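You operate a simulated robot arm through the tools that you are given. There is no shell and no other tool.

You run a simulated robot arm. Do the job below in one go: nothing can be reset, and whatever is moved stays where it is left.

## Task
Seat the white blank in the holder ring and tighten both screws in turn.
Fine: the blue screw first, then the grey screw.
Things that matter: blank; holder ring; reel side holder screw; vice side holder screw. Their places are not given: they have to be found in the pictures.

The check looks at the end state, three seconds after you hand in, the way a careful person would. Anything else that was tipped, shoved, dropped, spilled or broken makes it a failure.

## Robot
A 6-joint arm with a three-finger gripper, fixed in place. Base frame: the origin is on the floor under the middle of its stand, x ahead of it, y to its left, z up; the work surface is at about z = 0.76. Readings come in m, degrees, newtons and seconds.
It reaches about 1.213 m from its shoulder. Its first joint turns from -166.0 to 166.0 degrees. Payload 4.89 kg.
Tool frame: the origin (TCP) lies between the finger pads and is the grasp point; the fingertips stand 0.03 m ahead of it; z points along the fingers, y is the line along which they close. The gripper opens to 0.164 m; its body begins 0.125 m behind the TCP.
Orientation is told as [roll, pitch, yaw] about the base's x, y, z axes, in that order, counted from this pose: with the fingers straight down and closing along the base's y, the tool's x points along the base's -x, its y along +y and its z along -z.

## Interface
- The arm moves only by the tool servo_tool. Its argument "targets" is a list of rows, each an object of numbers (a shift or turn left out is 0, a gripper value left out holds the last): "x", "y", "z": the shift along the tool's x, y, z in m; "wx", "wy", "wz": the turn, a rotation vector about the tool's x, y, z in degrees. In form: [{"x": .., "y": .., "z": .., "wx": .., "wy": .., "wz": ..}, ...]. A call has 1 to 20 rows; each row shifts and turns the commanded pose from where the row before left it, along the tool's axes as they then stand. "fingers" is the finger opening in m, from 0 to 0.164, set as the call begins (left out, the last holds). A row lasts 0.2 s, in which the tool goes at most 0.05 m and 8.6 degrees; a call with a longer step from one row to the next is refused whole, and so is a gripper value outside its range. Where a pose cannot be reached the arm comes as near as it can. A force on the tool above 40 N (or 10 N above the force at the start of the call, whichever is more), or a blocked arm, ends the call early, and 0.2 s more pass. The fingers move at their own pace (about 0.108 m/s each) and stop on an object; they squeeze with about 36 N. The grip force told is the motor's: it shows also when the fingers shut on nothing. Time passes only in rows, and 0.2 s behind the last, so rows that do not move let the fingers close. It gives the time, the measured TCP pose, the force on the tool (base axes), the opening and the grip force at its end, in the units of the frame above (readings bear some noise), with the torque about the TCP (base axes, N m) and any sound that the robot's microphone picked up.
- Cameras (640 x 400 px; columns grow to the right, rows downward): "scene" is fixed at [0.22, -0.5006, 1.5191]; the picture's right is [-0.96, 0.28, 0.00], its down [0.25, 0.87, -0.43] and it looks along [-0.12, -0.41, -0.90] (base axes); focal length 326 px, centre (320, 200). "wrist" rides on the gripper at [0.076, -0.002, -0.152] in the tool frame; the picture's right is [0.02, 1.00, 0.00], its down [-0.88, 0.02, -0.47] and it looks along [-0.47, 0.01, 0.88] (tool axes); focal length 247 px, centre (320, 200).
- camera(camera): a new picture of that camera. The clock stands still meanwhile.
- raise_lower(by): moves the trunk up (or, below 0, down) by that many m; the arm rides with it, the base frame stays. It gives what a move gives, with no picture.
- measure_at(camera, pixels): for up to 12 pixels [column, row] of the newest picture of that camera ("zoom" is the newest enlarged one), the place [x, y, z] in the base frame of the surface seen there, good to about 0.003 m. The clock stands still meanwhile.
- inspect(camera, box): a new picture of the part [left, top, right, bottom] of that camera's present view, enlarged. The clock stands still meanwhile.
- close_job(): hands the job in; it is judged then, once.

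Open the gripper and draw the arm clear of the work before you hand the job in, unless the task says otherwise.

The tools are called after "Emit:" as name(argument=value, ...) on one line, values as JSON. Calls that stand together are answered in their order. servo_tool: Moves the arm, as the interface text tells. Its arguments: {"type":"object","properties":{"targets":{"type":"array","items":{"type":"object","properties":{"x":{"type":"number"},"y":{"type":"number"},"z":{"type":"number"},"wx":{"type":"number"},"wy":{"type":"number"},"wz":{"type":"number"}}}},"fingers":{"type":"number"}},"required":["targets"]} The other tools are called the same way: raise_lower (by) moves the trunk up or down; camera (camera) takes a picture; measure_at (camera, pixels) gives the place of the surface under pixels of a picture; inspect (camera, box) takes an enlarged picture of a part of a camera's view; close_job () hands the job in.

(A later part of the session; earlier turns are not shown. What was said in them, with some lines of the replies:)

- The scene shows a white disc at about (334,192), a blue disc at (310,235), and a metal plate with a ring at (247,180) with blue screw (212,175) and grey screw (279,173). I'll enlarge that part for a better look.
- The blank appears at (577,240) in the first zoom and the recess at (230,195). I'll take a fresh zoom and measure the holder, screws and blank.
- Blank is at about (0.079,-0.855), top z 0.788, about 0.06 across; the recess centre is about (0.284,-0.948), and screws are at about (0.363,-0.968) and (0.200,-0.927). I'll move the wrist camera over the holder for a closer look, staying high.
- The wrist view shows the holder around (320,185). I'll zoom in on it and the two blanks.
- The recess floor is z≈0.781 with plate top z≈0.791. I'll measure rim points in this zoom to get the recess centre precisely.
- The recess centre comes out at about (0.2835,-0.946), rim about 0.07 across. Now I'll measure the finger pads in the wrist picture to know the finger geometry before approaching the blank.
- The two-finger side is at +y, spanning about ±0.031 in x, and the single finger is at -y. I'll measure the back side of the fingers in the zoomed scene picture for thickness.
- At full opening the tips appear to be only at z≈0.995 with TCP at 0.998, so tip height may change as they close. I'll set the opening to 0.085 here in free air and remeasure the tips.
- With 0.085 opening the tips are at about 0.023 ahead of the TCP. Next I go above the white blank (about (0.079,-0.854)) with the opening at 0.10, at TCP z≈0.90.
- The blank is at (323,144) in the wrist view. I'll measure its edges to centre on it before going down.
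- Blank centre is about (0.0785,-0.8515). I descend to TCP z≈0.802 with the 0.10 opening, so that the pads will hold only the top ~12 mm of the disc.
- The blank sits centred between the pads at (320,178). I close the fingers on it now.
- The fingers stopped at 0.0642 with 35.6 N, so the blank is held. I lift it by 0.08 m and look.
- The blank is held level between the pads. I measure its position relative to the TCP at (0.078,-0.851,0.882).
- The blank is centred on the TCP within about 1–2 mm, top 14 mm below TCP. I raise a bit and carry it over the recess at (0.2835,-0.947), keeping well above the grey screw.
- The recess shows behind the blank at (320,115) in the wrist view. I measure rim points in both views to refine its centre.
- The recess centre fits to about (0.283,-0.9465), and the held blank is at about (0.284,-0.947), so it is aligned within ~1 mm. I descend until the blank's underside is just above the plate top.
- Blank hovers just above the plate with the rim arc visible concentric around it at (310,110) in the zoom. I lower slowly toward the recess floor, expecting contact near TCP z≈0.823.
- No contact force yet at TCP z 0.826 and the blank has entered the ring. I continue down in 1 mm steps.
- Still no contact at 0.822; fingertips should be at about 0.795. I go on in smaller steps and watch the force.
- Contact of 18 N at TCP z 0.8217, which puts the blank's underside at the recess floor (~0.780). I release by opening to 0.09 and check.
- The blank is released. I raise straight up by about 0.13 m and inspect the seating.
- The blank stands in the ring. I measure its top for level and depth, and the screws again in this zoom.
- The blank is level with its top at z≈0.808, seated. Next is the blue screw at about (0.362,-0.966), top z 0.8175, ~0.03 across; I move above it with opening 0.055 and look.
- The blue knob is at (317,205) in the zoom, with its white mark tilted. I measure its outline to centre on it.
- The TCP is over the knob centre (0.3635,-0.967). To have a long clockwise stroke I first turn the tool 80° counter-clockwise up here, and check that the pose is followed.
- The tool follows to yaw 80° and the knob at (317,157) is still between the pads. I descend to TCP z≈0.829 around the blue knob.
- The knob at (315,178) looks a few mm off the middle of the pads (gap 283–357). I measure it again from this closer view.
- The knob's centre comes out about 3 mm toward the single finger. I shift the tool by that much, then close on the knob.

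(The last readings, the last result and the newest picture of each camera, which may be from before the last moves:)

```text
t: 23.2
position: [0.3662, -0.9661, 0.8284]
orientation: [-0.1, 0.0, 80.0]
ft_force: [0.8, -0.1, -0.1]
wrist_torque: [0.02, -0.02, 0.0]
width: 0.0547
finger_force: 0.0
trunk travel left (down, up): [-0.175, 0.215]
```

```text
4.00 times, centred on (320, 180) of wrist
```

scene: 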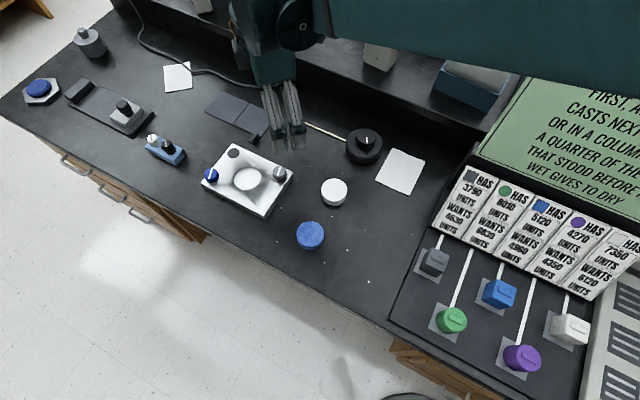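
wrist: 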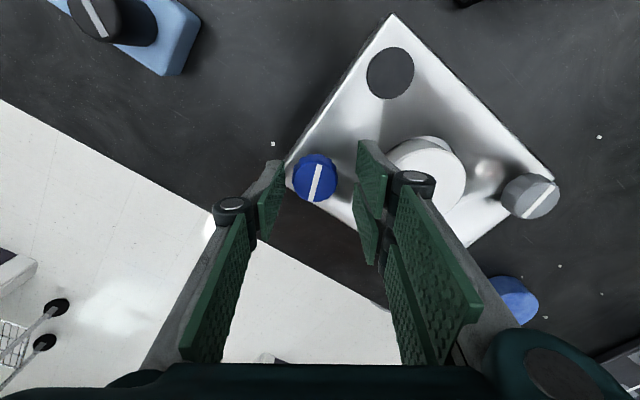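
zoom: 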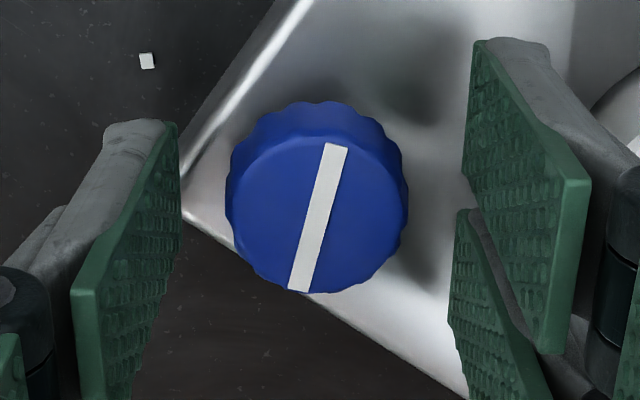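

Now centred between the pads; the knob is still ~2 mm toward tool +x by the picture. I shift 2 mm and close the fingers.

Emit:
servo_tool(targets=[{"x": 0.002}, {}])

Emit:
servo_tool(targets=[{}, {}, {}], fingers=0.0)

Emit:
inspect(camera="wrist", box=[260, 130, 380, 230])

```text
t: 23.8
position: [0.3656, -0.9695, 0.8289]
orientation: [0.1, 0.0, 80.0]
ft_force: [-0.5, 1.2, 1.0]
wrist_torque: [-0.01, 0.02, -0.01]
width: 0.0547
finger_force: 0.1
trunk travel left (down, up): [-0.175, 0.215]
```

```text
t: 24.6
position: [0.3663, -0.9693, 0.8296]
orientation: [0.0, 0.0, 80.1]
ft_force: [7.7, -5.3, 2.6]
wrist_torque: [-0.14, -0.25, -0.01]
width: 0.0344
finger_force: 45.0
trunk travel left (down, up): [-0.175, 0.215]
```

```text
4.00 times, centred on (320, 180) of wrist
```

zoom: 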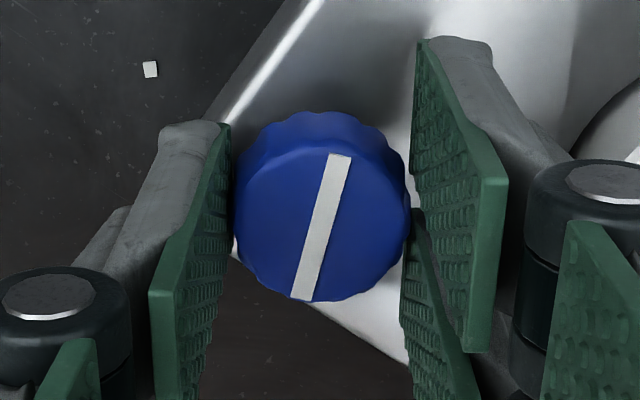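

The knob is held (width 0.0344, 45 N). I relieve the small side force and turn clockwise 20° gently to feel the torque.

Emit:
servo_tool(targets=[{"x": 0.0003, "y": -0.0008}, {"wz": 4}, {"wz": 4}, {"wz": 4}, {"wz": 4}, {"wz": 4}])

Emit:
inspect(camera="wrist", box=[260, 130, 380, 230])

```text
t: 26.0
position: [0.3659, -0.9691, 0.8282]
orientation: [0.1, -0.1, 59.9]
ft_force: [-12.3, 28.3, -18.5]
wrist_torque: [1.07, 0.27, 0.08]
width: 0.0347
finger_force: 45.1
trunk travel left (down, up): [-0.175, 0.215]
```

```text
4.00 times, centred on (320, 180) of wrist
```

zoom: 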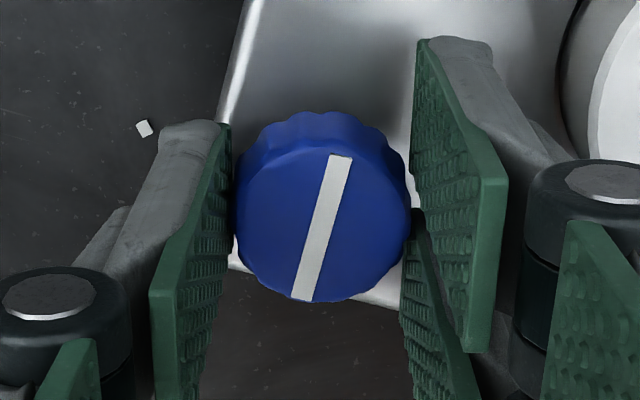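

The mark stays fixed relative to the pads, so the knob turned with the gripper, with low torque (0.08 N m) but a side force of (-12,28,-18) N building up. I ease the tool along that force to relieve it and learn the stiffness.

Emit:
servo_tool(targets=[{"x": -0.0007, "y": 0.0009, "z": 0.0005}, {}])

```text
t: 26.6
position: [0.3649, -0.9678, 0.829]
orientation: [0.0, 0.0, 60.1]
ft_force: [-8.7, 16.3, -9.6]
wrist_torque: [0.69, 0.13, 0.06]
width: 0.0344
finger_force: 44.7
trunk travel left (down, up): [-0.175, 0.215]
```

About 11–18 N/mm stiffness. I open the fingers briefly here to see where the knob now sits relative to the tool and whether it has gone down.

Emit:
servo_tool(targets=[{}, {}], fingers=0.055)

Emit:
inspect(camera="wrist", box=[260, 130, 380, 230])

Emit:
measure_at(camera="zoom", pixels=[[322, 225], [238, 225], [406, 225], [322, 150], [322, 295], [265, 170], [380, 170], [265, 280], [380, 280], [322, 190], [322, 260]])

```text
t: 27.2
position: [0.3663, -0.9687, 0.8294]
orientation: [0.0, 0.0, 60.1]
ft_force: [0.3, -0.2, 0.0]
wrist_torque: [0.01, 0.0, 0.02]
width: 0.0548
finger_force: 0.1
trunk travel left (down, up): [-0.175, 0.215]
```

```text
4.00 times, centred on (320, 180) of wrist
```

zoom: 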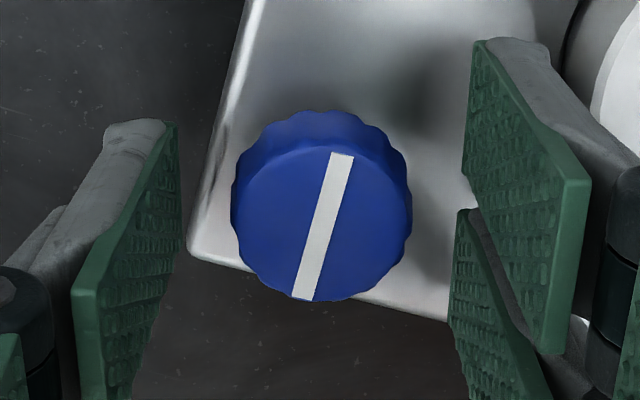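

```text
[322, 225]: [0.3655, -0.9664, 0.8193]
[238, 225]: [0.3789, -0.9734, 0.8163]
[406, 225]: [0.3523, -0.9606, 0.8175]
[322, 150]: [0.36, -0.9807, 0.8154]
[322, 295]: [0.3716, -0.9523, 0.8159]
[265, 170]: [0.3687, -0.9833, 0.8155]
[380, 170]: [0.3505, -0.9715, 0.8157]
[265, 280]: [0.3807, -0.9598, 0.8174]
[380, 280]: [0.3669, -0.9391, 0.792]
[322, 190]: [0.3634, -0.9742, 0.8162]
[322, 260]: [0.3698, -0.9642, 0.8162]
```

The knob's top is still z≈0.817 and its axis is near (0.3655,-0.9675); the mark turned with the gripper. I nudge the tool slightly toward that axis and grip again to see if the side force is small.

Emit:
servo_tool(targets=[{"x": -0.0008, "y": 0.0004}, {}])

Emit:
servo_tool(targets=[{}, {}, {}], fingers=0.0)

```text
t: 27.8
position: [0.366, -0.9672, 0.829]
orientation: [0.0, 0.0, 60.0]
ft_force: [0.5, -0.3, -0.4]
wrist_torque: [0.0, 0.05, 0.03]
width: 0.0551
finger_force: 0.0
trunk travel left (down, up): [-0.175, 0.215]
```

```text
t: 28.6
position: [0.3655, -0.9685, 0.8288]
orientation: [0.0, 0.0, 60.1]
ft_force: [3.1, -3.9, 0.8]
wrist_torque: [-0.18, -0.14, -0.03]
width: 0.0342
finger_force: 45.2
trunk travel left (down, up): [-0.175, 0.215]
```

Side force after gripping is only ~5 N. I turn 12° clockwise and check how it changes.

Emit:
servo_tool(targets=[{"y": -0.0003}, {"wz": 4}, {"wz": 4}, {"wz": 4}])

```text
t: 29.6
position: [0.3658, -0.9692, 0.8287]
orientation: [0.0, 0.1, 48.0]
ft_force: [-0.3, -3.9, 5.0]
wrist_torque: [-0.11, 0.02, 0.04]
width: 0.0343
finger_force: 45.0
trunk travel left (down, up): [-0.175, 0.215]
```

Forces are small now, so centring is good. I continue clockwise by another 24°.

Emit:
servo_tool(targets=[{"wz": 4}, {"wz": 4}, {"wz": 4}, {"wz": 4}, {"wz": 4}, {"wz": 4}])

```text
t: 31.0
position: [0.3654, -0.9686, 0.8276]
orientation: [0.0, 0.0, 24.1]
ft_force: [-5.4, 5.4, 2.2]
wrist_torque: [0.09, 0.18, 0.03]
width: 0.0347
finger_force: 45.0
trunk travel left (down, up): [-0.175, 0.215]
```

Turning freely (torque 0.03 N m). I ease slightly and go on another 32°.

Emit:
servo_tool(targets=[{"x": 0.0001, "y": 0.0004}, {"wz": 4}, {"wz": 4}, {"wz": 4}, {"wz": 4}, {"wz": 4}, {"wz": 4}, {"wz": 4}, {"wz": 4}])

Emit:
inspect(camera="wrist", box=[240, 100, 400, 240])

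```text
t: 33.0
position: [0.3665, -0.9682, 0.8283]
orientation: [0.0, 0.0, -8.0]
ft_force: [-5.6, 5.1, 4.4]
wrist_torque: [0.2, 0.41, 0.0]
width: 0.0343
finger_force: 44.5
trunk travel left (down, up): [-0.175, 0.215]
```

```text
2.86 times, centred on (320, 170) of wrist
```

zoom: 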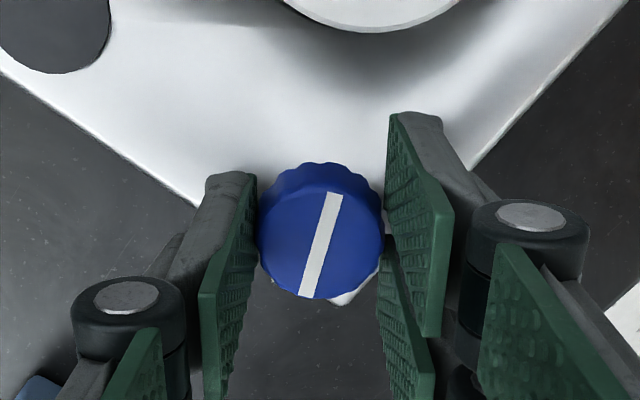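

88° turned so far with no resistance; the mark still moves with the gripper. I keep turning another 40°.

Emit:
servo_tool(targets=[{"x": 0.0004, "y": 0.0003}, {"wz": 5}, {"wz": 5}, {"wz": 5}, {"wz": 5}, {"wz": 5}, {"wz": 5}, {"wz": 5}, {"wz": 5}])

```text
t: 35.0
position: [0.365, -0.9667, 0.8284]
orientation: [0.0, 0.0, -48.0]
ft_force: [4.9, 5.6, 1.4]
wrist_torque: [-0.19, -0.36, 0.03]
width: 0.0341
finger_force: 45.5
trunk travel left (down, up): [-0.175, 0.215]
```

Still free (torque 0.03 N m). I continue 40° further.

Emit:
servo_tool(targets=[{"y": 0.0005}, {"wz": 5}, {"wz": 5}, {"wz": 5}, {"wz": 5}, {"wz": 5}, {"wz": 5}, {"wz": 5}, {"wz": 5}])

```text
t: 37.0
position: [0.3651, -0.9675, 0.8293]
orientation: [0.0, 0.0, -88.0]
ft_force: [10.0, -6.5, 8.1]
wrist_torque: [-0.05, -0.33, 0.46]
width: 0.0343
finger_force: 45.0
trunk travel left (down, up): [-0.175, 0.215]
```

Torque about z rose to 0.46 N m at about 168° of turning, which may be the screw seating. I look at the knob and continue in small steps.

Emit:
servo_tool(targets=[{"wz": 2}, {"wz": 2}, {}])

Emit:
inspect(camera="wrist", box=[240, 100, 400, 240])

```text
t: 37.8
position: [0.3655, -0.9678, 0.8292]
orientation: [0.0, 0.0, -91.9]
ft_force: [11.0, -1.0, 6.8]
wrist_torque: [0.07, -0.36, 0.36]
width: 0.0341
finger_force: 44.9
trunk travel left (down, up): [-0.175, 0.215]
```

```text
2.86 times, centred on (320, 170) of wrist
```

zoom: 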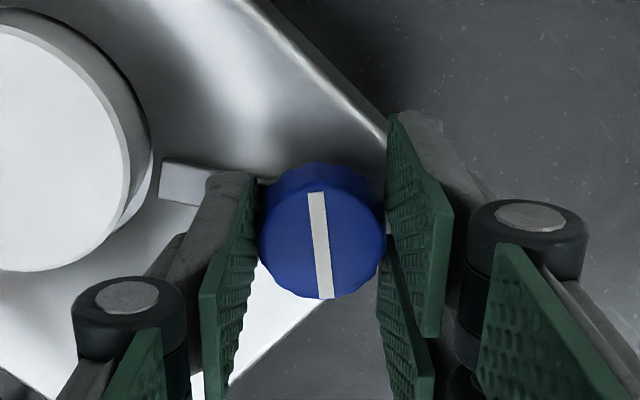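

The mark has shifted about 25° relative to the pads, so the knob stopped and the pads slipped at about 0.4 N m; also a small bar now shows at (185,185) between knob and blank. I open the fingers and lift to see.

Emit:
servo_tool(targets=[{}, {}], fingers=0.055)

Emit:
servo_tool(targets=[{"z": -0.01}, {"z": -0.02}, {"z": -0.03}, {"z": -0.03}, {}])

Emit:
inspect(camera="wrist", box=[160, 60, 420, 260])

Emit:
inspect(camera="scene", box=[170, 100, 330, 230])

```text
t: 38.4
position: [0.3645, -0.9681, 0.8283]
orientation: [0.1, -0.1, -92.0]
ft_force: [0.2, 0.0, -0.3]
wrist_torque: [0.0, 0.0, -0.01]
width: 0.055
finger_force: 0.0
trunk travel left (down, up): [-0.175, 0.215]
```

```text
t: 39.6
position: [0.365, -0.9663, 0.9186]
orientation: [0.0, -0.1, -91.9]
ft_force: [0.0, 0.6, 0.8]
wrist_torque: [-0.01, -0.02, -0.03]
width: 0.0551
finger_force: 0.0
trunk travel left (down, up): [-0.175, 0.215]
```

```text
2.00 times, centred on (290, 160) of wrist
```

zoom: 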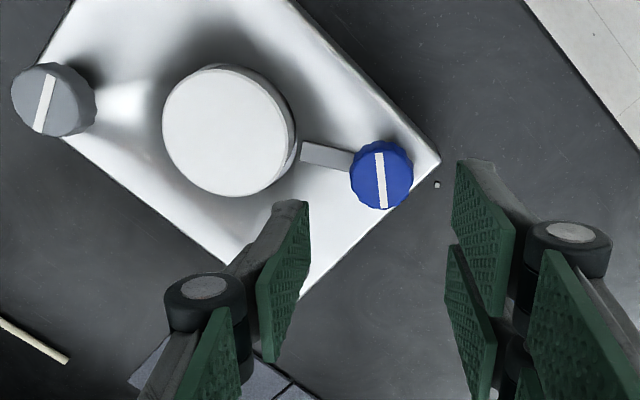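

```text
3.08 times, centred on (250, 165) of scene
```

zoom: 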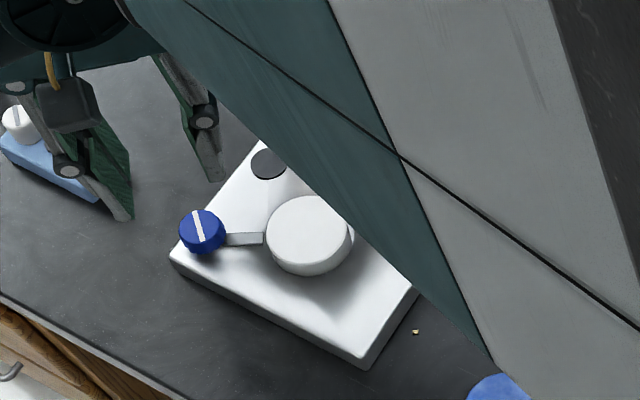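

A grey clamp bar now reaches from the blue knob to the blank. I zoom in more to see whether the bar touches the blank and measure.

Emit:
inspect(camera="wrist", box=[230, 80, 390, 180])

Emit:
measure_at(camera="zoom", pixels=[[160, 110], [60, 110], [255, 120], [345, 150], [290, 145], [400, 160], [455, 190], [455, 150], [455, 230], [410, 190], [500, 190]])

```text
4.00 times, centred on (310, 130) of wrist
```

zoom: 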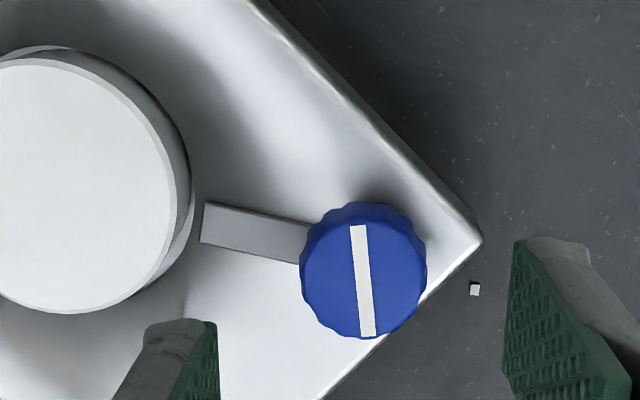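

```text
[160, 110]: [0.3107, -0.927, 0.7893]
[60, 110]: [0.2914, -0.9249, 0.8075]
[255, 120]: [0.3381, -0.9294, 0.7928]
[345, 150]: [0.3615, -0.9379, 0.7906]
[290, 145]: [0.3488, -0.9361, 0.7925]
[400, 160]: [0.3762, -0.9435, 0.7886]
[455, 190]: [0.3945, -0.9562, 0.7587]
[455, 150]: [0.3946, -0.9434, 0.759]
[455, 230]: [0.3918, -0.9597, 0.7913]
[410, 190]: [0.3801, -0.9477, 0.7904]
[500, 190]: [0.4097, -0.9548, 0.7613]
```

I measure the bar itself and the nearest edge of the blank and ring in this newest zoom.

Emit:
measure_at(camera="zoom", pixels=[[206, 225], [215, 225], [250, 230], [290, 240], [210, 207], [204, 242], [185, 220], [165, 215], [80, 190], [362, 280], [192, 170], [197, 215]])

```text
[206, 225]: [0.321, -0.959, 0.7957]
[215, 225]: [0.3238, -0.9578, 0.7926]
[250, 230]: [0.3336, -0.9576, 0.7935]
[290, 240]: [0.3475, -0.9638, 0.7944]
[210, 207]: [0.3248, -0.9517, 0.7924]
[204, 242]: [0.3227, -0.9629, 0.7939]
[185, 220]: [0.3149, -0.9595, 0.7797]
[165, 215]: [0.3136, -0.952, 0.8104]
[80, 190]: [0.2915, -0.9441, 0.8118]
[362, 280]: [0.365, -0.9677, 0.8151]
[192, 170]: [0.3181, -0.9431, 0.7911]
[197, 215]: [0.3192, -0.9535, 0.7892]
```

The bar tip is at (0.321,-0.957), pointing at the blank from the ring's edge, and the knob has turned roughly 155° to a stop. To confirm it is tight I turn the tool back 45° up here, re-grip the knob and test the torque.

Emit:
servo_tool(targets=[{"wz": -7.5}, {"wz": -7.5}, {"wz": -7.5}, {"wz": -7.5}, {"wz": -7.5}, {"wz": -7.5}, {"z": 0.03}, {"z": 0.03}, {"z": 0.02}, {"z": 0.01}, {}])

Emit:
inspect(camera="wrist", box=[240, 100, 400, 240])

```text
t: 42.0
position: [0.3642, -0.9683, 0.8282]
orientation: [0.0, 0.1, -46.8]
ft_force: [0.8, 0.4, -0.2]
wrist_torque: [0.0, 0.03, -0.01]
width: 0.055
finger_force: 0.1
trunk travel left (down, up): [-0.175, 0.215]
```

```text
2.86 times, centred on (320, 170) of wrist
```

zoom: 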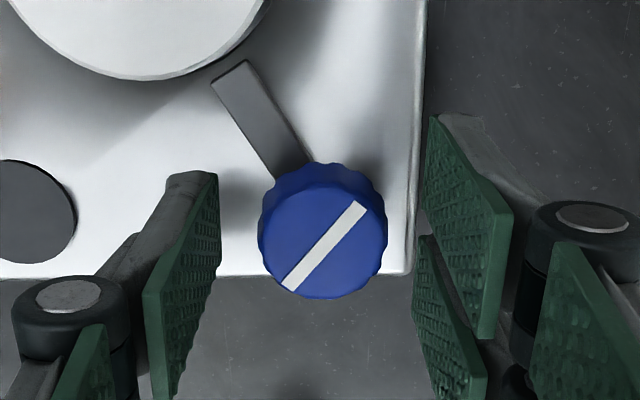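

The knob is centred between the pads with its mark going from (290,288) to (360,205). I grip and turn 16° clockwise while watching the torque.

Emit:
servo_tool(targets=[{}, {}, {}], fingers=0.0)

Emit:
servo_tool(targets=[{"wz": 3}, {"wz": 3}, {"wz": 2}])

Emit:
inspect(camera="wrist", box=[240, 100, 400, 240])

```text
t: 42.8
position: [0.3651, -0.967, 0.8279]
orientation: [0.1, -0.1, -46.9]
ft_force: [2.8, 8.0, -2.6]
wrist_torque: [0.28, -0.12, 0.06]
width: 0.0346
finger_force: 45.2
trunk travel left (down, up): [-0.175, 0.215]
```

```text
t: 43.6
position: [0.3656, -0.9678, 0.8289]
orientation: [0.1, 0.0, -55.0]
ft_force: [6.9, -5.9, 5.2]
wrist_torque: [-0.06, -0.2, 0.53]
width: 0.0346
finger_force: 45.1
trunk travel left (down, up): [-0.175, 0.215]
```

```text
2.86 times, centred on (320, 170) of wrist
```

zoom: 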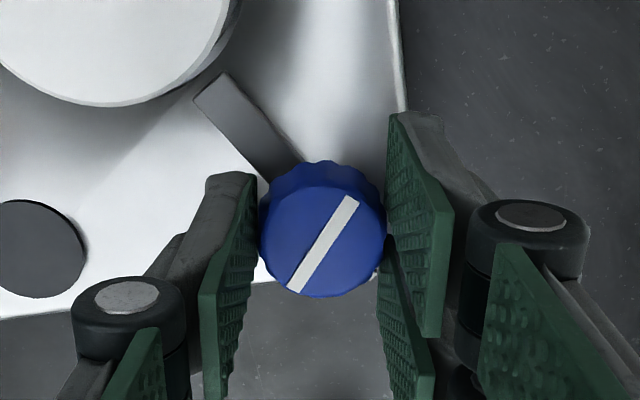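

Torque rose at once to 0.53 N m and the mark only slipped in the pads, so the blue screw is tight against its stop. I release, lift clear and turn the tool back to yaw 80°.

Emit:
servo_tool(targets=[{"wz": -2}, {}, {}], fingers=0.055)

Emit:
servo_tool(targets=[{"z": -0.01}, {"z": -0.02}, {"z": -0.03}, {"z": -0.03}, {"wz": -8.5}, {"wz": -8.5}, {"wz": -8.5}, {"wz": -8.5}, {"wz": -8.5}, {"wz": -8.5}, {"wz": -8.5}, {"wz": -8.5}, {"wz": -8.5}, {"wz": -8.5}, {"wz": -8.5}, {"wz": -8.5}, {"wz": -8.5}, {"wz": -8.5}, {"wz": -8.5}, {"wz": -5.5}])

Emit:
inspect(camera="scene", box=[170, 100, 330, 230])

```text
t: 44.4
position: [0.3662, -0.9681, 0.8291]
orientation: [0.0, -0.1, -53.0]
ft_force: [-0.2, 0.7, -0.3]
wrist_torque: [0.01, 0.03, 0.03]
width: 0.0549
finger_force: 0.1
trunk travel left (down, up): [-0.175, 0.215]
```

```text
t: 48.6
position: [0.3655, -0.968, 0.9197]
orientation: [0.0, 0.0, 80.1]
ft_force: [0.0, 1.0, 0.6]
wrist_torque: [-0.01, -0.03, 0.0]
width: 0.055
finger_force: 0.0
trunk travel left (down, up): [-0.175, 0.215]
```

```text
3.08 times, centred on (250, 165) of scene
```

zoom: 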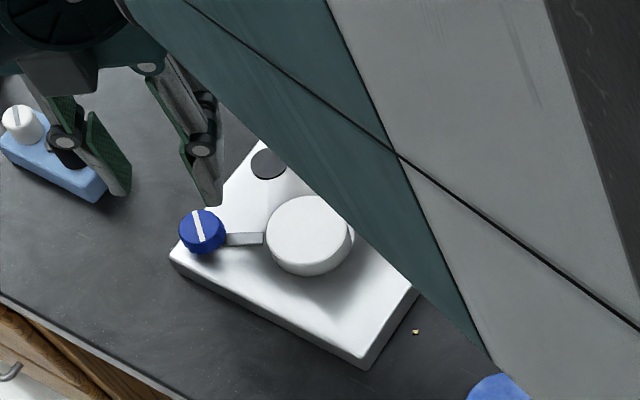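

Blue is done with its bar pointing to the blank. I now carry the empty gripper over to the grey screw at about (0.199,-0.926), at height, and look.

Emit:
servo_tool(targets=[{"x": -0.00207, "y": 0.02855}, {"x": -0.00207, "y": 0.02855}, {"x": -0.00207, "y": 0.02855}, {"x": -0.00207, "y": 0.02855}, {"x": -0.00207, "y": 0.02855}, {"x": -0.00207, "y": 0.02855}, {"z": 0.02}, {"z": 0.02}, {}, {}])

Emit:
camera(camera="wrist")

Emit:
inspect(camera="wrist", box=[240, 90, 400, 230])

Emit:
camera(camera="scene")

```text
t: 50.8
position: [0.1985, -0.9253, 0.8787]
orientation: [0.1, 0.0, 79.9]
ft_force: [0.5, 0.0, -0.6]
wrist_torque: [0.06, -0.01, 0.02]
width: 0.0548
finger_force: 0.1
trunk travel left (down, up): [-0.175, 0.215]
```

```text
taken
```

wrist: 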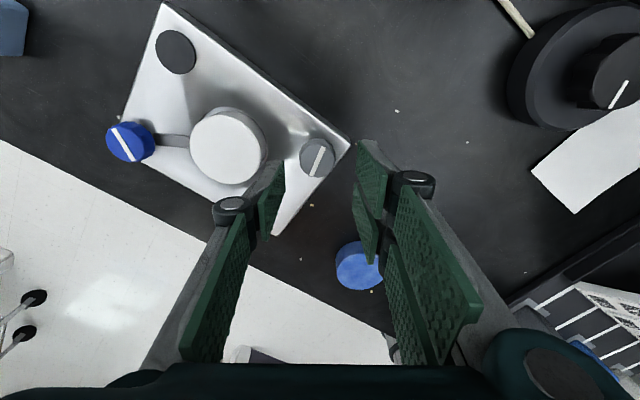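

```text
2.86 times, centred on (320, 160) of wrist
```

zoom: 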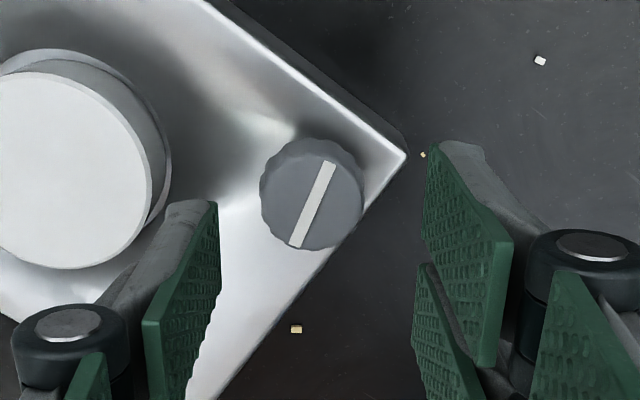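

```text
taken
```

scene: 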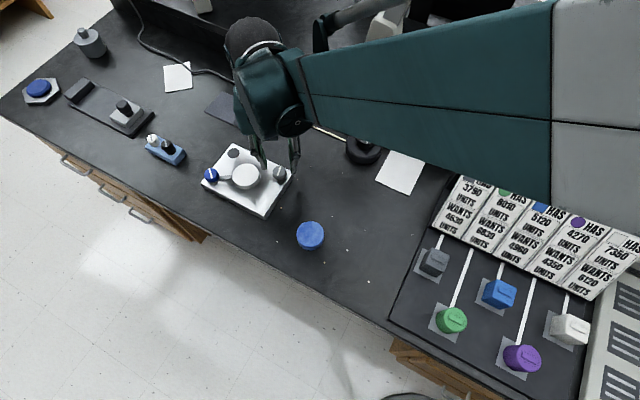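

Grey knob at (315,200) in the zoom, mark similarly tilted. I measure its outline.

Emit:
inspect(camera="wrist", box=[240, 90, 400, 230])

Emit:
measure_at(camera="zoom", pixels=[[315, 205], [266, 205], [361, 205], [315, 162], [315, 247], [280, 175], [350, 175], [280, 235], [350, 235]])

```text
2.86 times, centred on (320, 160) of wrist
```

zoom: 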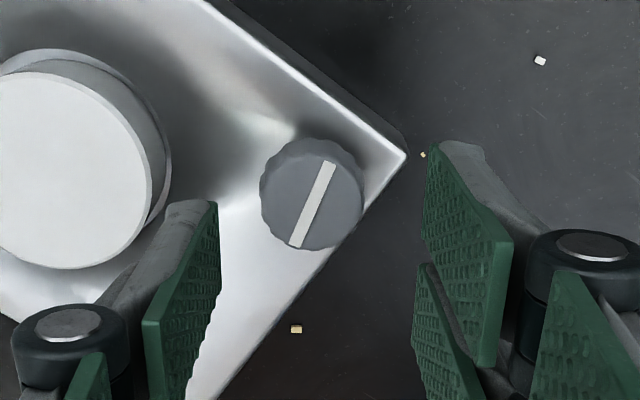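

```text
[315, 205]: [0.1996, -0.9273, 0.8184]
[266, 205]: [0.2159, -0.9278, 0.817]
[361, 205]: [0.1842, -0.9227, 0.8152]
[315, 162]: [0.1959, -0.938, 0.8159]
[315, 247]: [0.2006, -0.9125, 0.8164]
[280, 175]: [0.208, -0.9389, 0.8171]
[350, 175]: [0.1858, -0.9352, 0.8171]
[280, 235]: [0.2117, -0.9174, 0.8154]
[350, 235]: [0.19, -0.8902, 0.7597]
```

The grey knob's centre is about (0.1995,-0.9255), within 1 mm of the TCP. I descend to TCP z≈0.829 and check the centring close up.

Emit:
servo_tool(targets=[{"z": 0.02}, {"z": 0.018}, {"z": 0.008}, {"z": 0.004}, {}, {}])

Emit:
inspect(camera="wrist", box=[260, 130, 380, 230])

```text
t: 52.2
position: [0.1975, -0.9256, 0.8283]
orientation: [0.0, 0.0, 80.0]
ft_force: [0.4, -0.6, -0.3]
wrist_torque: [0.0, -0.01, 0.01]
width: 0.0551
finger_force: 0.0
trunk travel left (down, up): [-0.175, 0.215]
```

```text
4.00 times, centred on (320, 180) of wrist
```

zoom: 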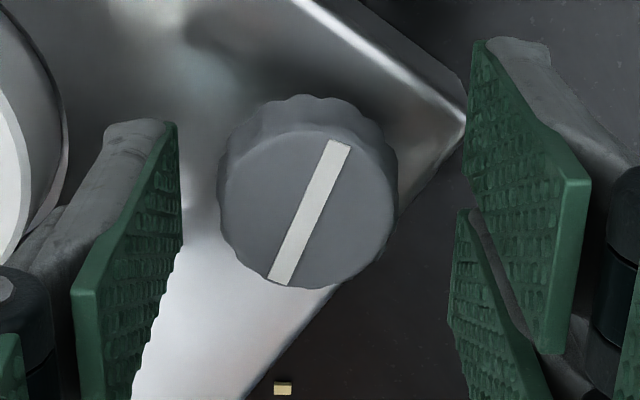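

The knob appears at (308,208), while for a well-centred grip it should be near (319,218). I shift the tool accordingly and grip.

Emit:
servo_tool(targets=[{"x": 0.0015, "y": -0.0017}, {}])

Emit:
servo_tool(targets=[{}, {}, {}], fingers=0.0)

Emit:
inspect(camera="wrist", box=[260, 130, 380, 230])

```text
t: 52.8
position: [0.2014, -0.9265, 0.8287]
orientation: [0.0, 0.0, 80.0]
ft_force: [-0.7, 1.3, 0.1]
wrist_torque: [-0.01, 0.01, -0.01]
width: 0.0549
finger_force: 0.0
trunk travel left (down, up): [-0.175, 0.215]
```

```text
t: 53.6
position: [0.2014, -0.9258, 0.8285]
orientation: [0.0, 0.0, 80.1]
ft_force: [11.9, -4.9, 2.2]
wrist_torque: [-0.19, -0.49, -0.01]
width: 0.034
finger_force: 44.7
trunk travel left (down, up): [-0.175, 0.215]
```

```text
4.00 times, centred on (320, 180) of wrist
```

zoom: 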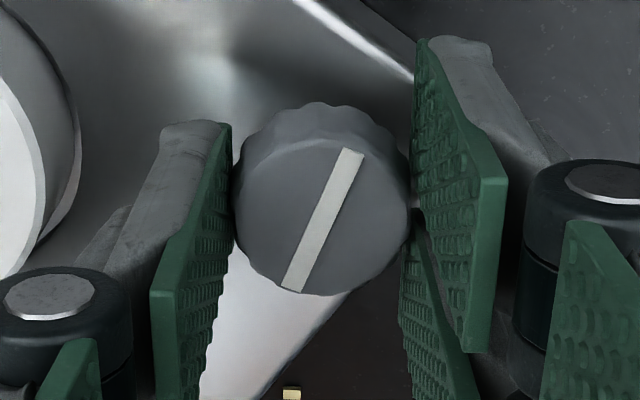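

Gripped (0.034 wide) with a 13 N side force along tool -y. I relieve it by 0.9 mm and turn 12° clockwise.

Emit:
servo_tool(targets=[{"y": -0.0009}, {}, {"wz": 4}, {"wz": 4}, {"wz": 4}])

```text
t: 54.8
position: [0.1993, -0.9282, 0.8295]
orientation: [0.0, 0.0, 68.0]
ft_force: [4.0, -1.4, 3.2]
wrist_torque: [-0.15, -0.12, 0.04]
width: 0.0341
finger_force: 45.3
trunk travel left (down, up): [-0.175, 0.215]
```

Forces are small and the torque is 0.04 N m, so I continue clockwise 32°.

Emit:
servo_tool(targets=[{"wz": 4}, {"wz": 4}, {"wz": 4}, {"wz": 4}, {"wz": 4}, {"wz": 4}, {"wz": 4}, {"wz": 4}])

```text
t: 56.6
position: [0.2004, -0.9274, 0.8276]
orientation: [0.0, 0.0, 36.0]
ft_force: [-1.9, -6.4, 6.4]
wrist_torque: [-0.23, 0.07, 0.0]
width: 0.0341
finger_force: 44.9
trunk travel left (down, up): [-0.175, 0.215]
```

Still turning freely; I ease off the small side force and go another 36°.

Emit:
servo_tool(targets=[{"x": 0.0003, "y": -0.0003}, {"wz": 4.5}, {"wz": 4.5}, {"wz": 4.5}, {"wz": 4.5}, {"wz": 4.5}, {"wz": 4.5}, {"wz": 4.5}, {"wz": 4.5}])

Emit:
inspect(camera="wrist", box=[240, 100, 400, 240])

```text
t: 58.6
position: [0.2, -0.9279, 0.8291]
orientation: [0.0, 0.0, 0.0]
ft_force: [-12.0, 15.8, -6.4]
wrist_torque: [0.41, 0.44, -0.01]
width: 0.034
finger_force: 45.9
trunk travel left (down, up): [-0.175, 0.215]
```

```text
2.86 times, centred on (320, 170) of wrist
```

zoom: 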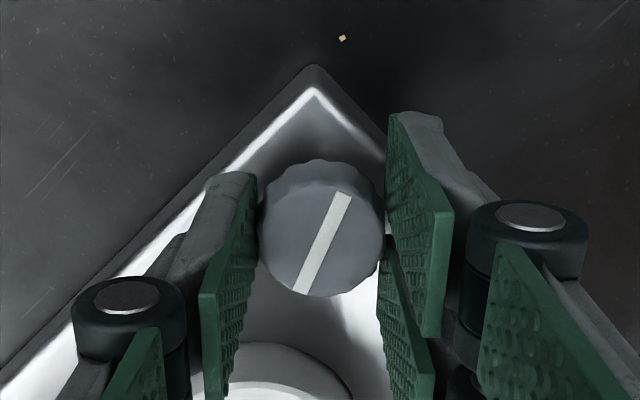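

The knob follows; a 20 N side force (-12,15.8) built up, so I shift the tool ~1 mm along it and continue 28°.

Emit:
servo_tool(targets=[{"x": 0.0008, "y": 0.001}, {}, {"wz": 4}, {"wz": 4}, {"wz": 4}, {"wz": 4}, {"wz": 4}, {"wz": 4}, {"wz": 4}])

```text
t: 60.6
position: [0.1996, -0.927, 0.8288]
orientation: [-0.1, 0.0, -27.9]
ft_force: [5.7, -19.0, 12.3]
wrist_torque: [-0.49, -0.05, -0.01]
width: 0.0341
finger_force: 45.2
trunk travel left (down, up): [-0.175, 0.215]
```

The side force swung to (5.7,-19,12) N; I relieve it and continue 28° more, still with no torque about z.

Emit:
servo_tool(targets=[{"x": -0.0007, "y": -0.0007, "z": -0.0003}, {}, {"wz": 4}, {"wz": 4}, {"wz": 4}, {"wz": 4}, {"wz": 4}, {"wz": 4}, {"wz": 4}])

```text
t: 62.6
position: [0.1998, -0.9264, 0.8288]
orientation: [0.0, 0.0, -56.0]
ft_force: [-3.9, 20.7, -9.7]
wrist_torque: [0.14, -0.05, 0.01]
width: 0.034
finger_force: 45.0
trunk travel left (down, up): [-0.175, 0.215]
```

Force now (-3.9,20.7,-9.7); I relieve along it and continue in smaller pieces toward the expected stop.

Emit:
servo_tool(targets=[{"x": 0.0009, "y": 0.0003, "z": 0.0002}, {}, {"wz": 4}, {"wz": 4}, {"wz": 4}])

Emit:
inspect(camera="wrist", box=[240, 100, 400, 240])

```text
t: 63.8
position: [0.1998, -0.9266, 0.8297]
orientation: [0.0, -0.1, -68.0]
ft_force: [-0.5, 11.9, -2.3]
wrist_torque: [0.43, 0.0, 0.62]
width: 0.0341
finger_force: 44.7
trunk travel left (down, up): [-0.175, 0.215]
```

```text
2.86 times, centred on (320, 170) of wrist
```

zoom: 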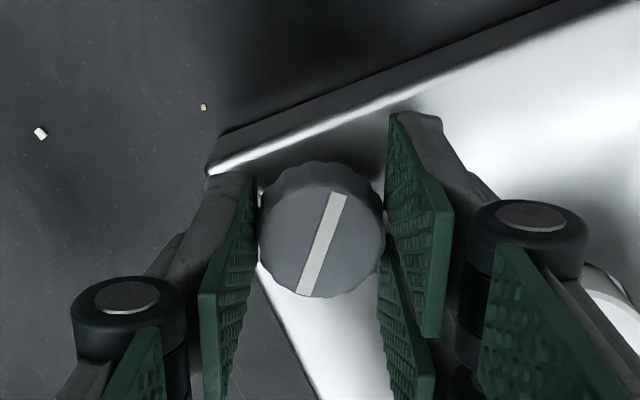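

Torque jumped to 0.62 N m at about 148° of turning — the stop. I push a few degrees more to make sure it is fully tight.

Emit:
servo_tool(targets=[{"wz": 3}, {"wz": 3}, {}])

Emit:
inspect(camera="wrist", box=[240, 100, 400, 240])

```text
t: 64.6
position: [0.2011, -0.9279, 0.83]
orientation: [0.0, -0.1, -74.1]
ft_force: [6.7, -5.4, 8.4]
wrist_torque: [-0.67, -0.32, 0.37]
width: 0.0341
finger_force: 45.2
trunk travel left (down, up): [-0.175, 0.215]
```

```text
2.86 times, centred on (320, 170) of wrist
```

zoom: 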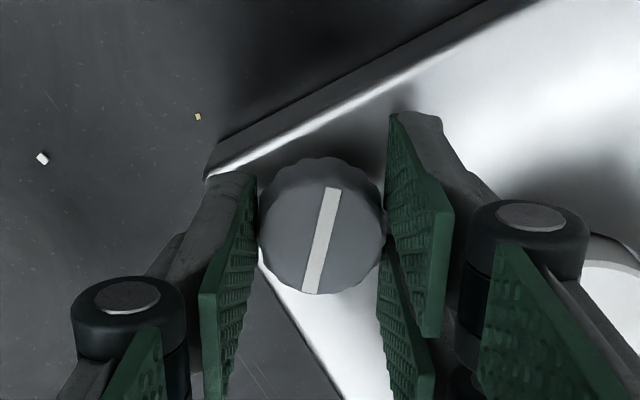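

The mark slipped a few degrees in the pads while torque stayed ~0.4 N m, so the knob is at its stop. I release, lift and inspect.

Emit:
servo_tool(targets=[{}, {}], fingers=0.055)

Emit:
servo_tool(targets=[{"z": -0.01}, {"z": -0.02}, {"z": -0.03}, {"z": -0.03}, {}])

Emit:
camera(camera="wrist")

Emit:
inspect(camera="scene", box=[180, 120, 320, 230])

```text
t: 65.2
position: [0.1991, -0.9265, 0.83]
orientation: [0.1, 0.0, -74.0]
ft_force: [0.4, -0.1, 0.1]
wrist_torque: [-0.02, -0.02, 0.03]
width: 0.0549
finger_force: 0.0
trunk travel left (down, up): [-0.175, 0.215]
```

```text
t: 66.4
position: [0.2, -0.9282, 0.9202]
orientation: [0.0, 0.1, -74.1]
ft_force: [0.4, 0.9, 0.2]
wrist_torque: [0.01, -0.01, -0.02]
width: 0.055
finger_force: 0.0
trunk travel left (down, up): [-0.175, 0.215]
```

```text
taken
```

wrist: 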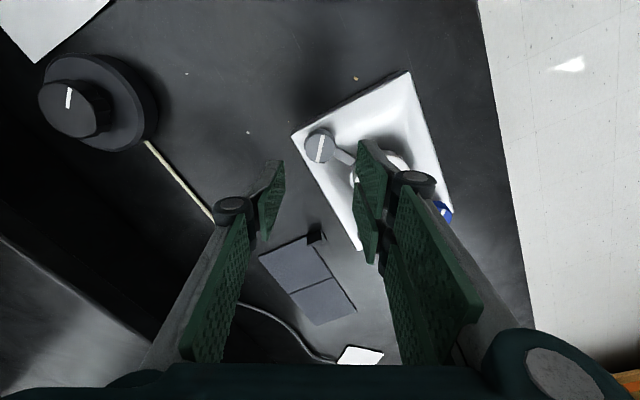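

```text
3.64 times, centred on (250, 175) of scene
```

zoom: 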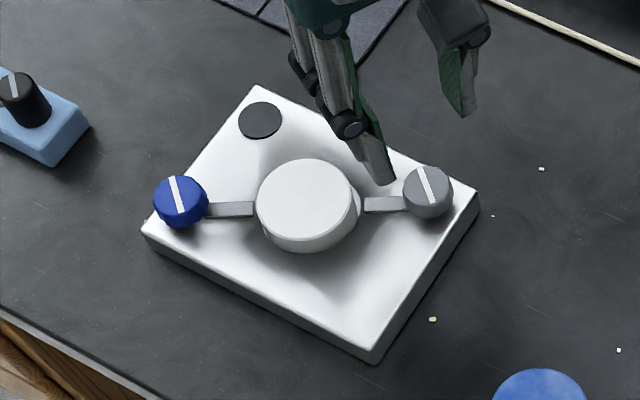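

Both clamp bars now reach the blank and both marks are parallel; the blank sits level in the ring. I lift clear, turn the tool back to yaw 0, and withdraw toward the starting pose.

Emit:
servo_tool(targets=[{"z": -0.04}, {"z": -0.04}, {"z": -0.04}, {"z": -0.04}, {"z": -0.04}, {"wz": -8.2}, {"wz": -8.2}, {"wz": -8.2}, {"wz": -8.2}, {"wz": -8.2}, {"wz": -8.2}, {"wz": -8.2}, {"wz": -8.2}, {"wz": -8.4}, {}])

Emit:
servo_tool(targets=[{"x": 0.0188, "y": 0.0355}, {"x": 0.0188, "y": 0.0355}, {"x": 0.0188, "y": 0.0355}, {"x": 0.0188, "y": 0.0355}, {"x": 0.0188, "y": 0.0355}, {"x": 0.0188, "y": 0.0355}, {}, {}], fingers=0.164)

Emit:
camera(camera="scene")

Emit:
inspect(camera="scene", box=[180, 120, 340, 240])

```text
t: 69.8
position: [0.1981, -0.9233, 1.0668]
orientation: [0.5, 0.2, 0.2]
ft_force: [0.6, -0.2, -0.2]
wrist_torque: [-0.02, 0.0, 0.01]
width: 0.0548
finger_force: 0.1
trunk travel left (down, up): [-0.175, 0.215]
stopped in row 15: the arm was blocked; the commanded pose is now the measured one
```

```text
t: 70.1
position: [0.1936, -0.8969, 1.0766]
orientation: [-0.1, 0.1, 0.4]
ft_force: [-0.3, -1.0, -0.3]
wrist_torque: [0.01, 0.03, 0.0]
width: 0.1239
finger_force: 0.0
trunk travel left (down, up): [-0.175, 0.215]
stopped in row 1: the force on the tool passed its limit at 65 N (the readings are from after the stop); the commanded pose is now the measured one
```

```text
taken
```

scene: 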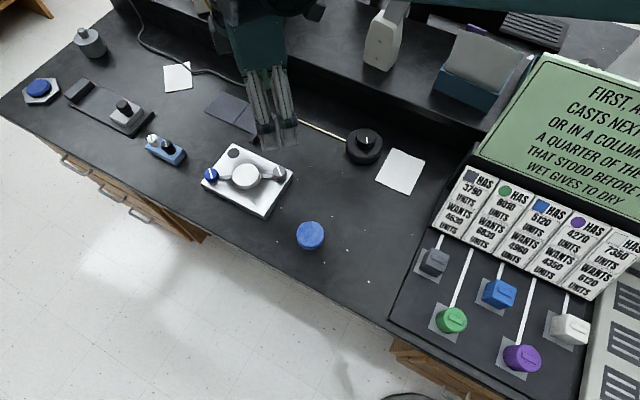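

```text
3.33 times, centred on (260, 180) of scene
```

zoom: 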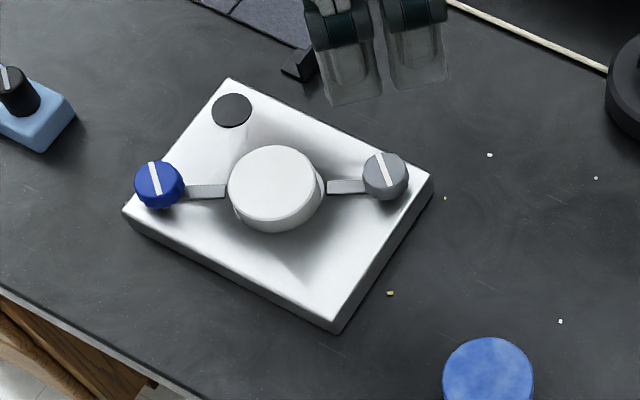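

The retreat was stopped: the arm reported blocked at z≈1.067 and then a 65 N force, though forces are now ~0. I need to see what the arm touched, so I look around before moving.

Emit:
inspect(camera="scene", box=[160, 0, 400, 150])

Emit:
inspect(camera="scene", box=[340, 0, 640, 180])

Emit:
camera(camera="wrist")

```text
2.67 times, centred on (280, 75) of scene
```

zoom: 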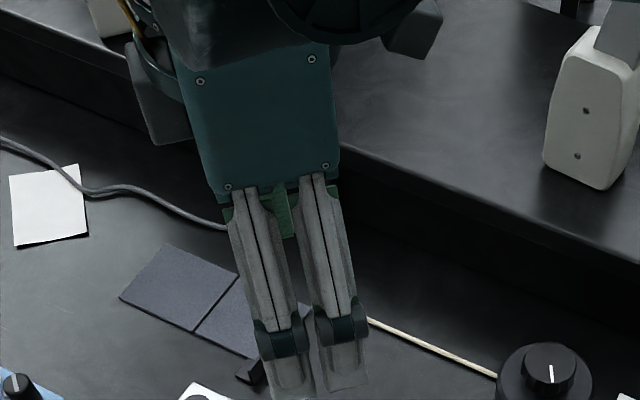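

```text
2.13 times, centred on (490, 90) of scene
```

zoom: 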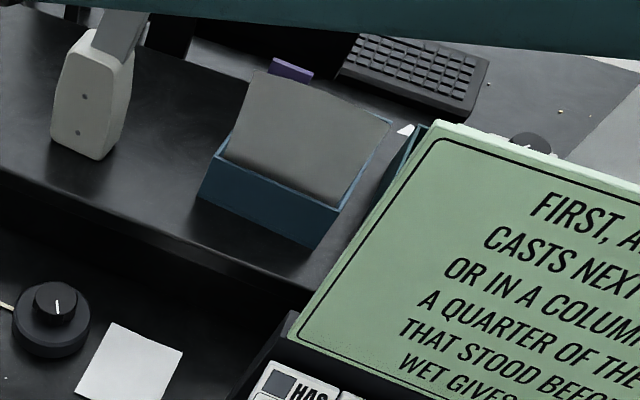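

```text
taken
```

wrist: 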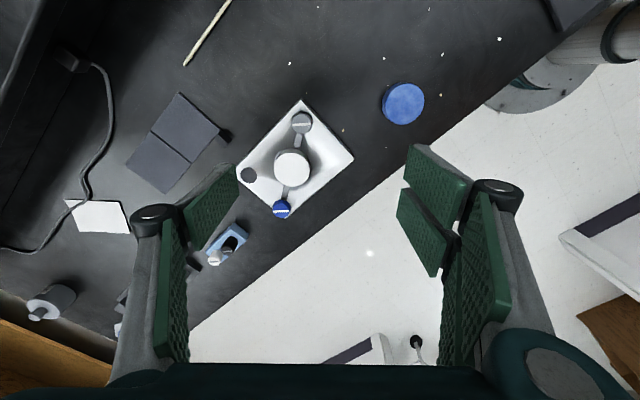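

Nothing on the bench looks displaced, and the holder is intact. I wait a moment to see whether the arm is stable and free of load before moving.

Emit:
servo_tool(targets=[{}, {}])

Emit:
camera(camera="scene")

```text
t: 70.7
position: [0.1943, -0.8971, 1.0758]
orientation: [-0.1, 0.1, 0.5]
ft_force: [-0.8, 0.7, -0.7]
wrist_torque: [0.0, 0.05, -0.02]
width: 0.1636
finger_force: 0.0
trunk travel left (down, up): [-0.175, 0.215]
```

```text
taken
```

scene: 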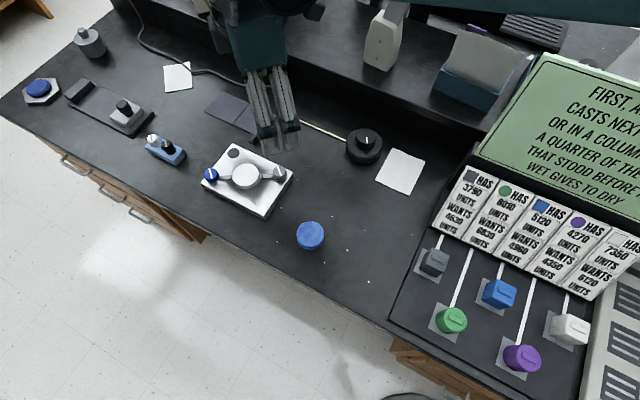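

The arm is steady and unloaded; most likely the lift ran into the arm's reach limit there (fully stretched). I move gently: down a little and then inward toward the robot.

Emit:
servo_tool(targets=[{"z": 0.01}, {"z": 0.01, "y": 0.005}, {"y": 0.01, "x": 0.005}, {"y": 0.012, "x": 0.006}, {"y": 0.015, "x": 0.008}, {"y": 0.015, "x": 0.008}, {}])

```text
t: 72.3
position: [0.1646, -0.8423, 1.0576]
orientation: [-0.1, -0.1, 0.3]
ft_force: [-0.3, -0.3, 0.1]
wrist_torque: [-0.02, 0.0, 0.03]
width: 0.1641
finger_force: 0.1
trunk travel left (down, up): [-0.175, 0.215]
```

That moved freely with no force. I continue inward toward the starting place.

Emit:
servo_tool(targets=[{"y": 0.016, "x": 0.01}, {"y": 0.016, "x": 0.01}, {"y": 0.016, "x": 0.01}, {"y": 0.016, "x": 0.01, "z": -0.005}, {"y": 0.016, "x": 0.01, "z": -0.01}, {"y": 0.016, "x": 0.01, "z": -0.01}, {"y": 0.016, "x": 0.01, "z": -0.01}, {"y": 0.01, "x": 0.005, "z": -0.01}, {}])

Emit:
camera(camera="scene")

Emit:
camera(camera="wrist")

Emit:
inspect(camera="scene", box=[180, 120, 340, 240])

```text
t: 74.3
position: [0.0893, -0.7196, 1.1021]
orientation: [0.0, 0.0, 0.4]
ft_force: [0.5, 0.9, 0.4]
wrist_torque: [-0.03, -0.02, -0.01]
width: 0.1639
finger_force: 0.1
trunk travel left (down, up): [-0.175, 0.215]
```

```text
taken
```

scene: 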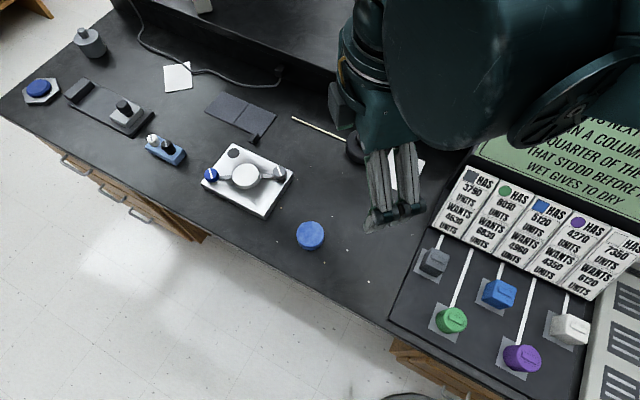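

```text
taken
```

wrist: 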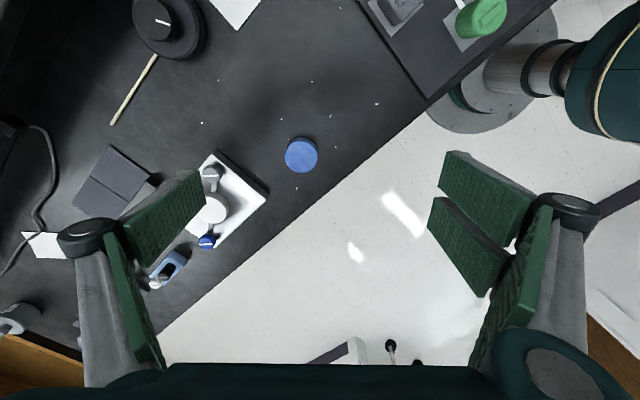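

```text
3.33 times, centred on (260, 180) of scene
```

zoom: 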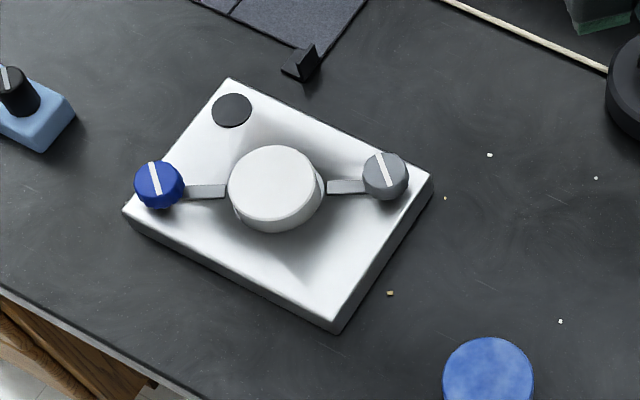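

The arm is back at the starting place with the gripper open, and the bench matches the first picture. I make a last measurement of the blank's top and ring for level and seating.

Emit:
measure_at(camera="zoom", pixels=[[272, 185], [236, 185], [310, 185], [272, 160], [272, 210], [245, 165], [300, 165], [245, 205], [300, 205], [205, 192], [345, 187], [320, 175]])

```text
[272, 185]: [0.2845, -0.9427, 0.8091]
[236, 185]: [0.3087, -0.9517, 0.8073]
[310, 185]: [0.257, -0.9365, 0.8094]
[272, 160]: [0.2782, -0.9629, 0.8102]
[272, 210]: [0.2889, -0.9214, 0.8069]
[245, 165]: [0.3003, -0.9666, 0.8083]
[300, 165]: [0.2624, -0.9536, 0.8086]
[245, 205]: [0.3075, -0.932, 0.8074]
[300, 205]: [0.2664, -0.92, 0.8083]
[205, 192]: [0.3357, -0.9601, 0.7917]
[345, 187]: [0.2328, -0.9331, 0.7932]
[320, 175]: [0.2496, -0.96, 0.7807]
```

The blank's top is level at z≈0.808 on the ring floor (0.781). Both clamp bars are out, both screws are at their stops (blue first, then grey), and the arm is clear with the gripper open. I hand the job in.

Emit:
close_job()

```text
The job is handed in.
```

I seated the white blank in the holder ring and tightened both screws, the blue one first and then the grey. The job is handed in; I haven't seen the result of the check.

- **Blank:** it sits level on the floor of the ring, with its top at z ≈ 0.808.
- **Blue screw:** I turned it clockwise about 155° to its stop. I then gripped it again and turned: torque rose at once to 0.53 N m and the pads slipped.
- **Grey screw:** I turned it clockwise about 148° to its stop, where torque reached 0.62 N m and the pads slipped.
- **Clamp bars:** a small bar now extends from each screw towards the blank. The marks on the two knobs are parallel.

**Stopped retreat:** while drawing the arm away, the controller reported it blocked at about z = 1.07. The next move then stopped on a 65 N force reading. The likeliest cause is that the arm had reached the limit of its stretch; forces were back near zero right after. Pictures taken afterwards show nothing on the bench displaced.

I finished the retreat in small steps. The arm ended near its starting place with the gripper open.
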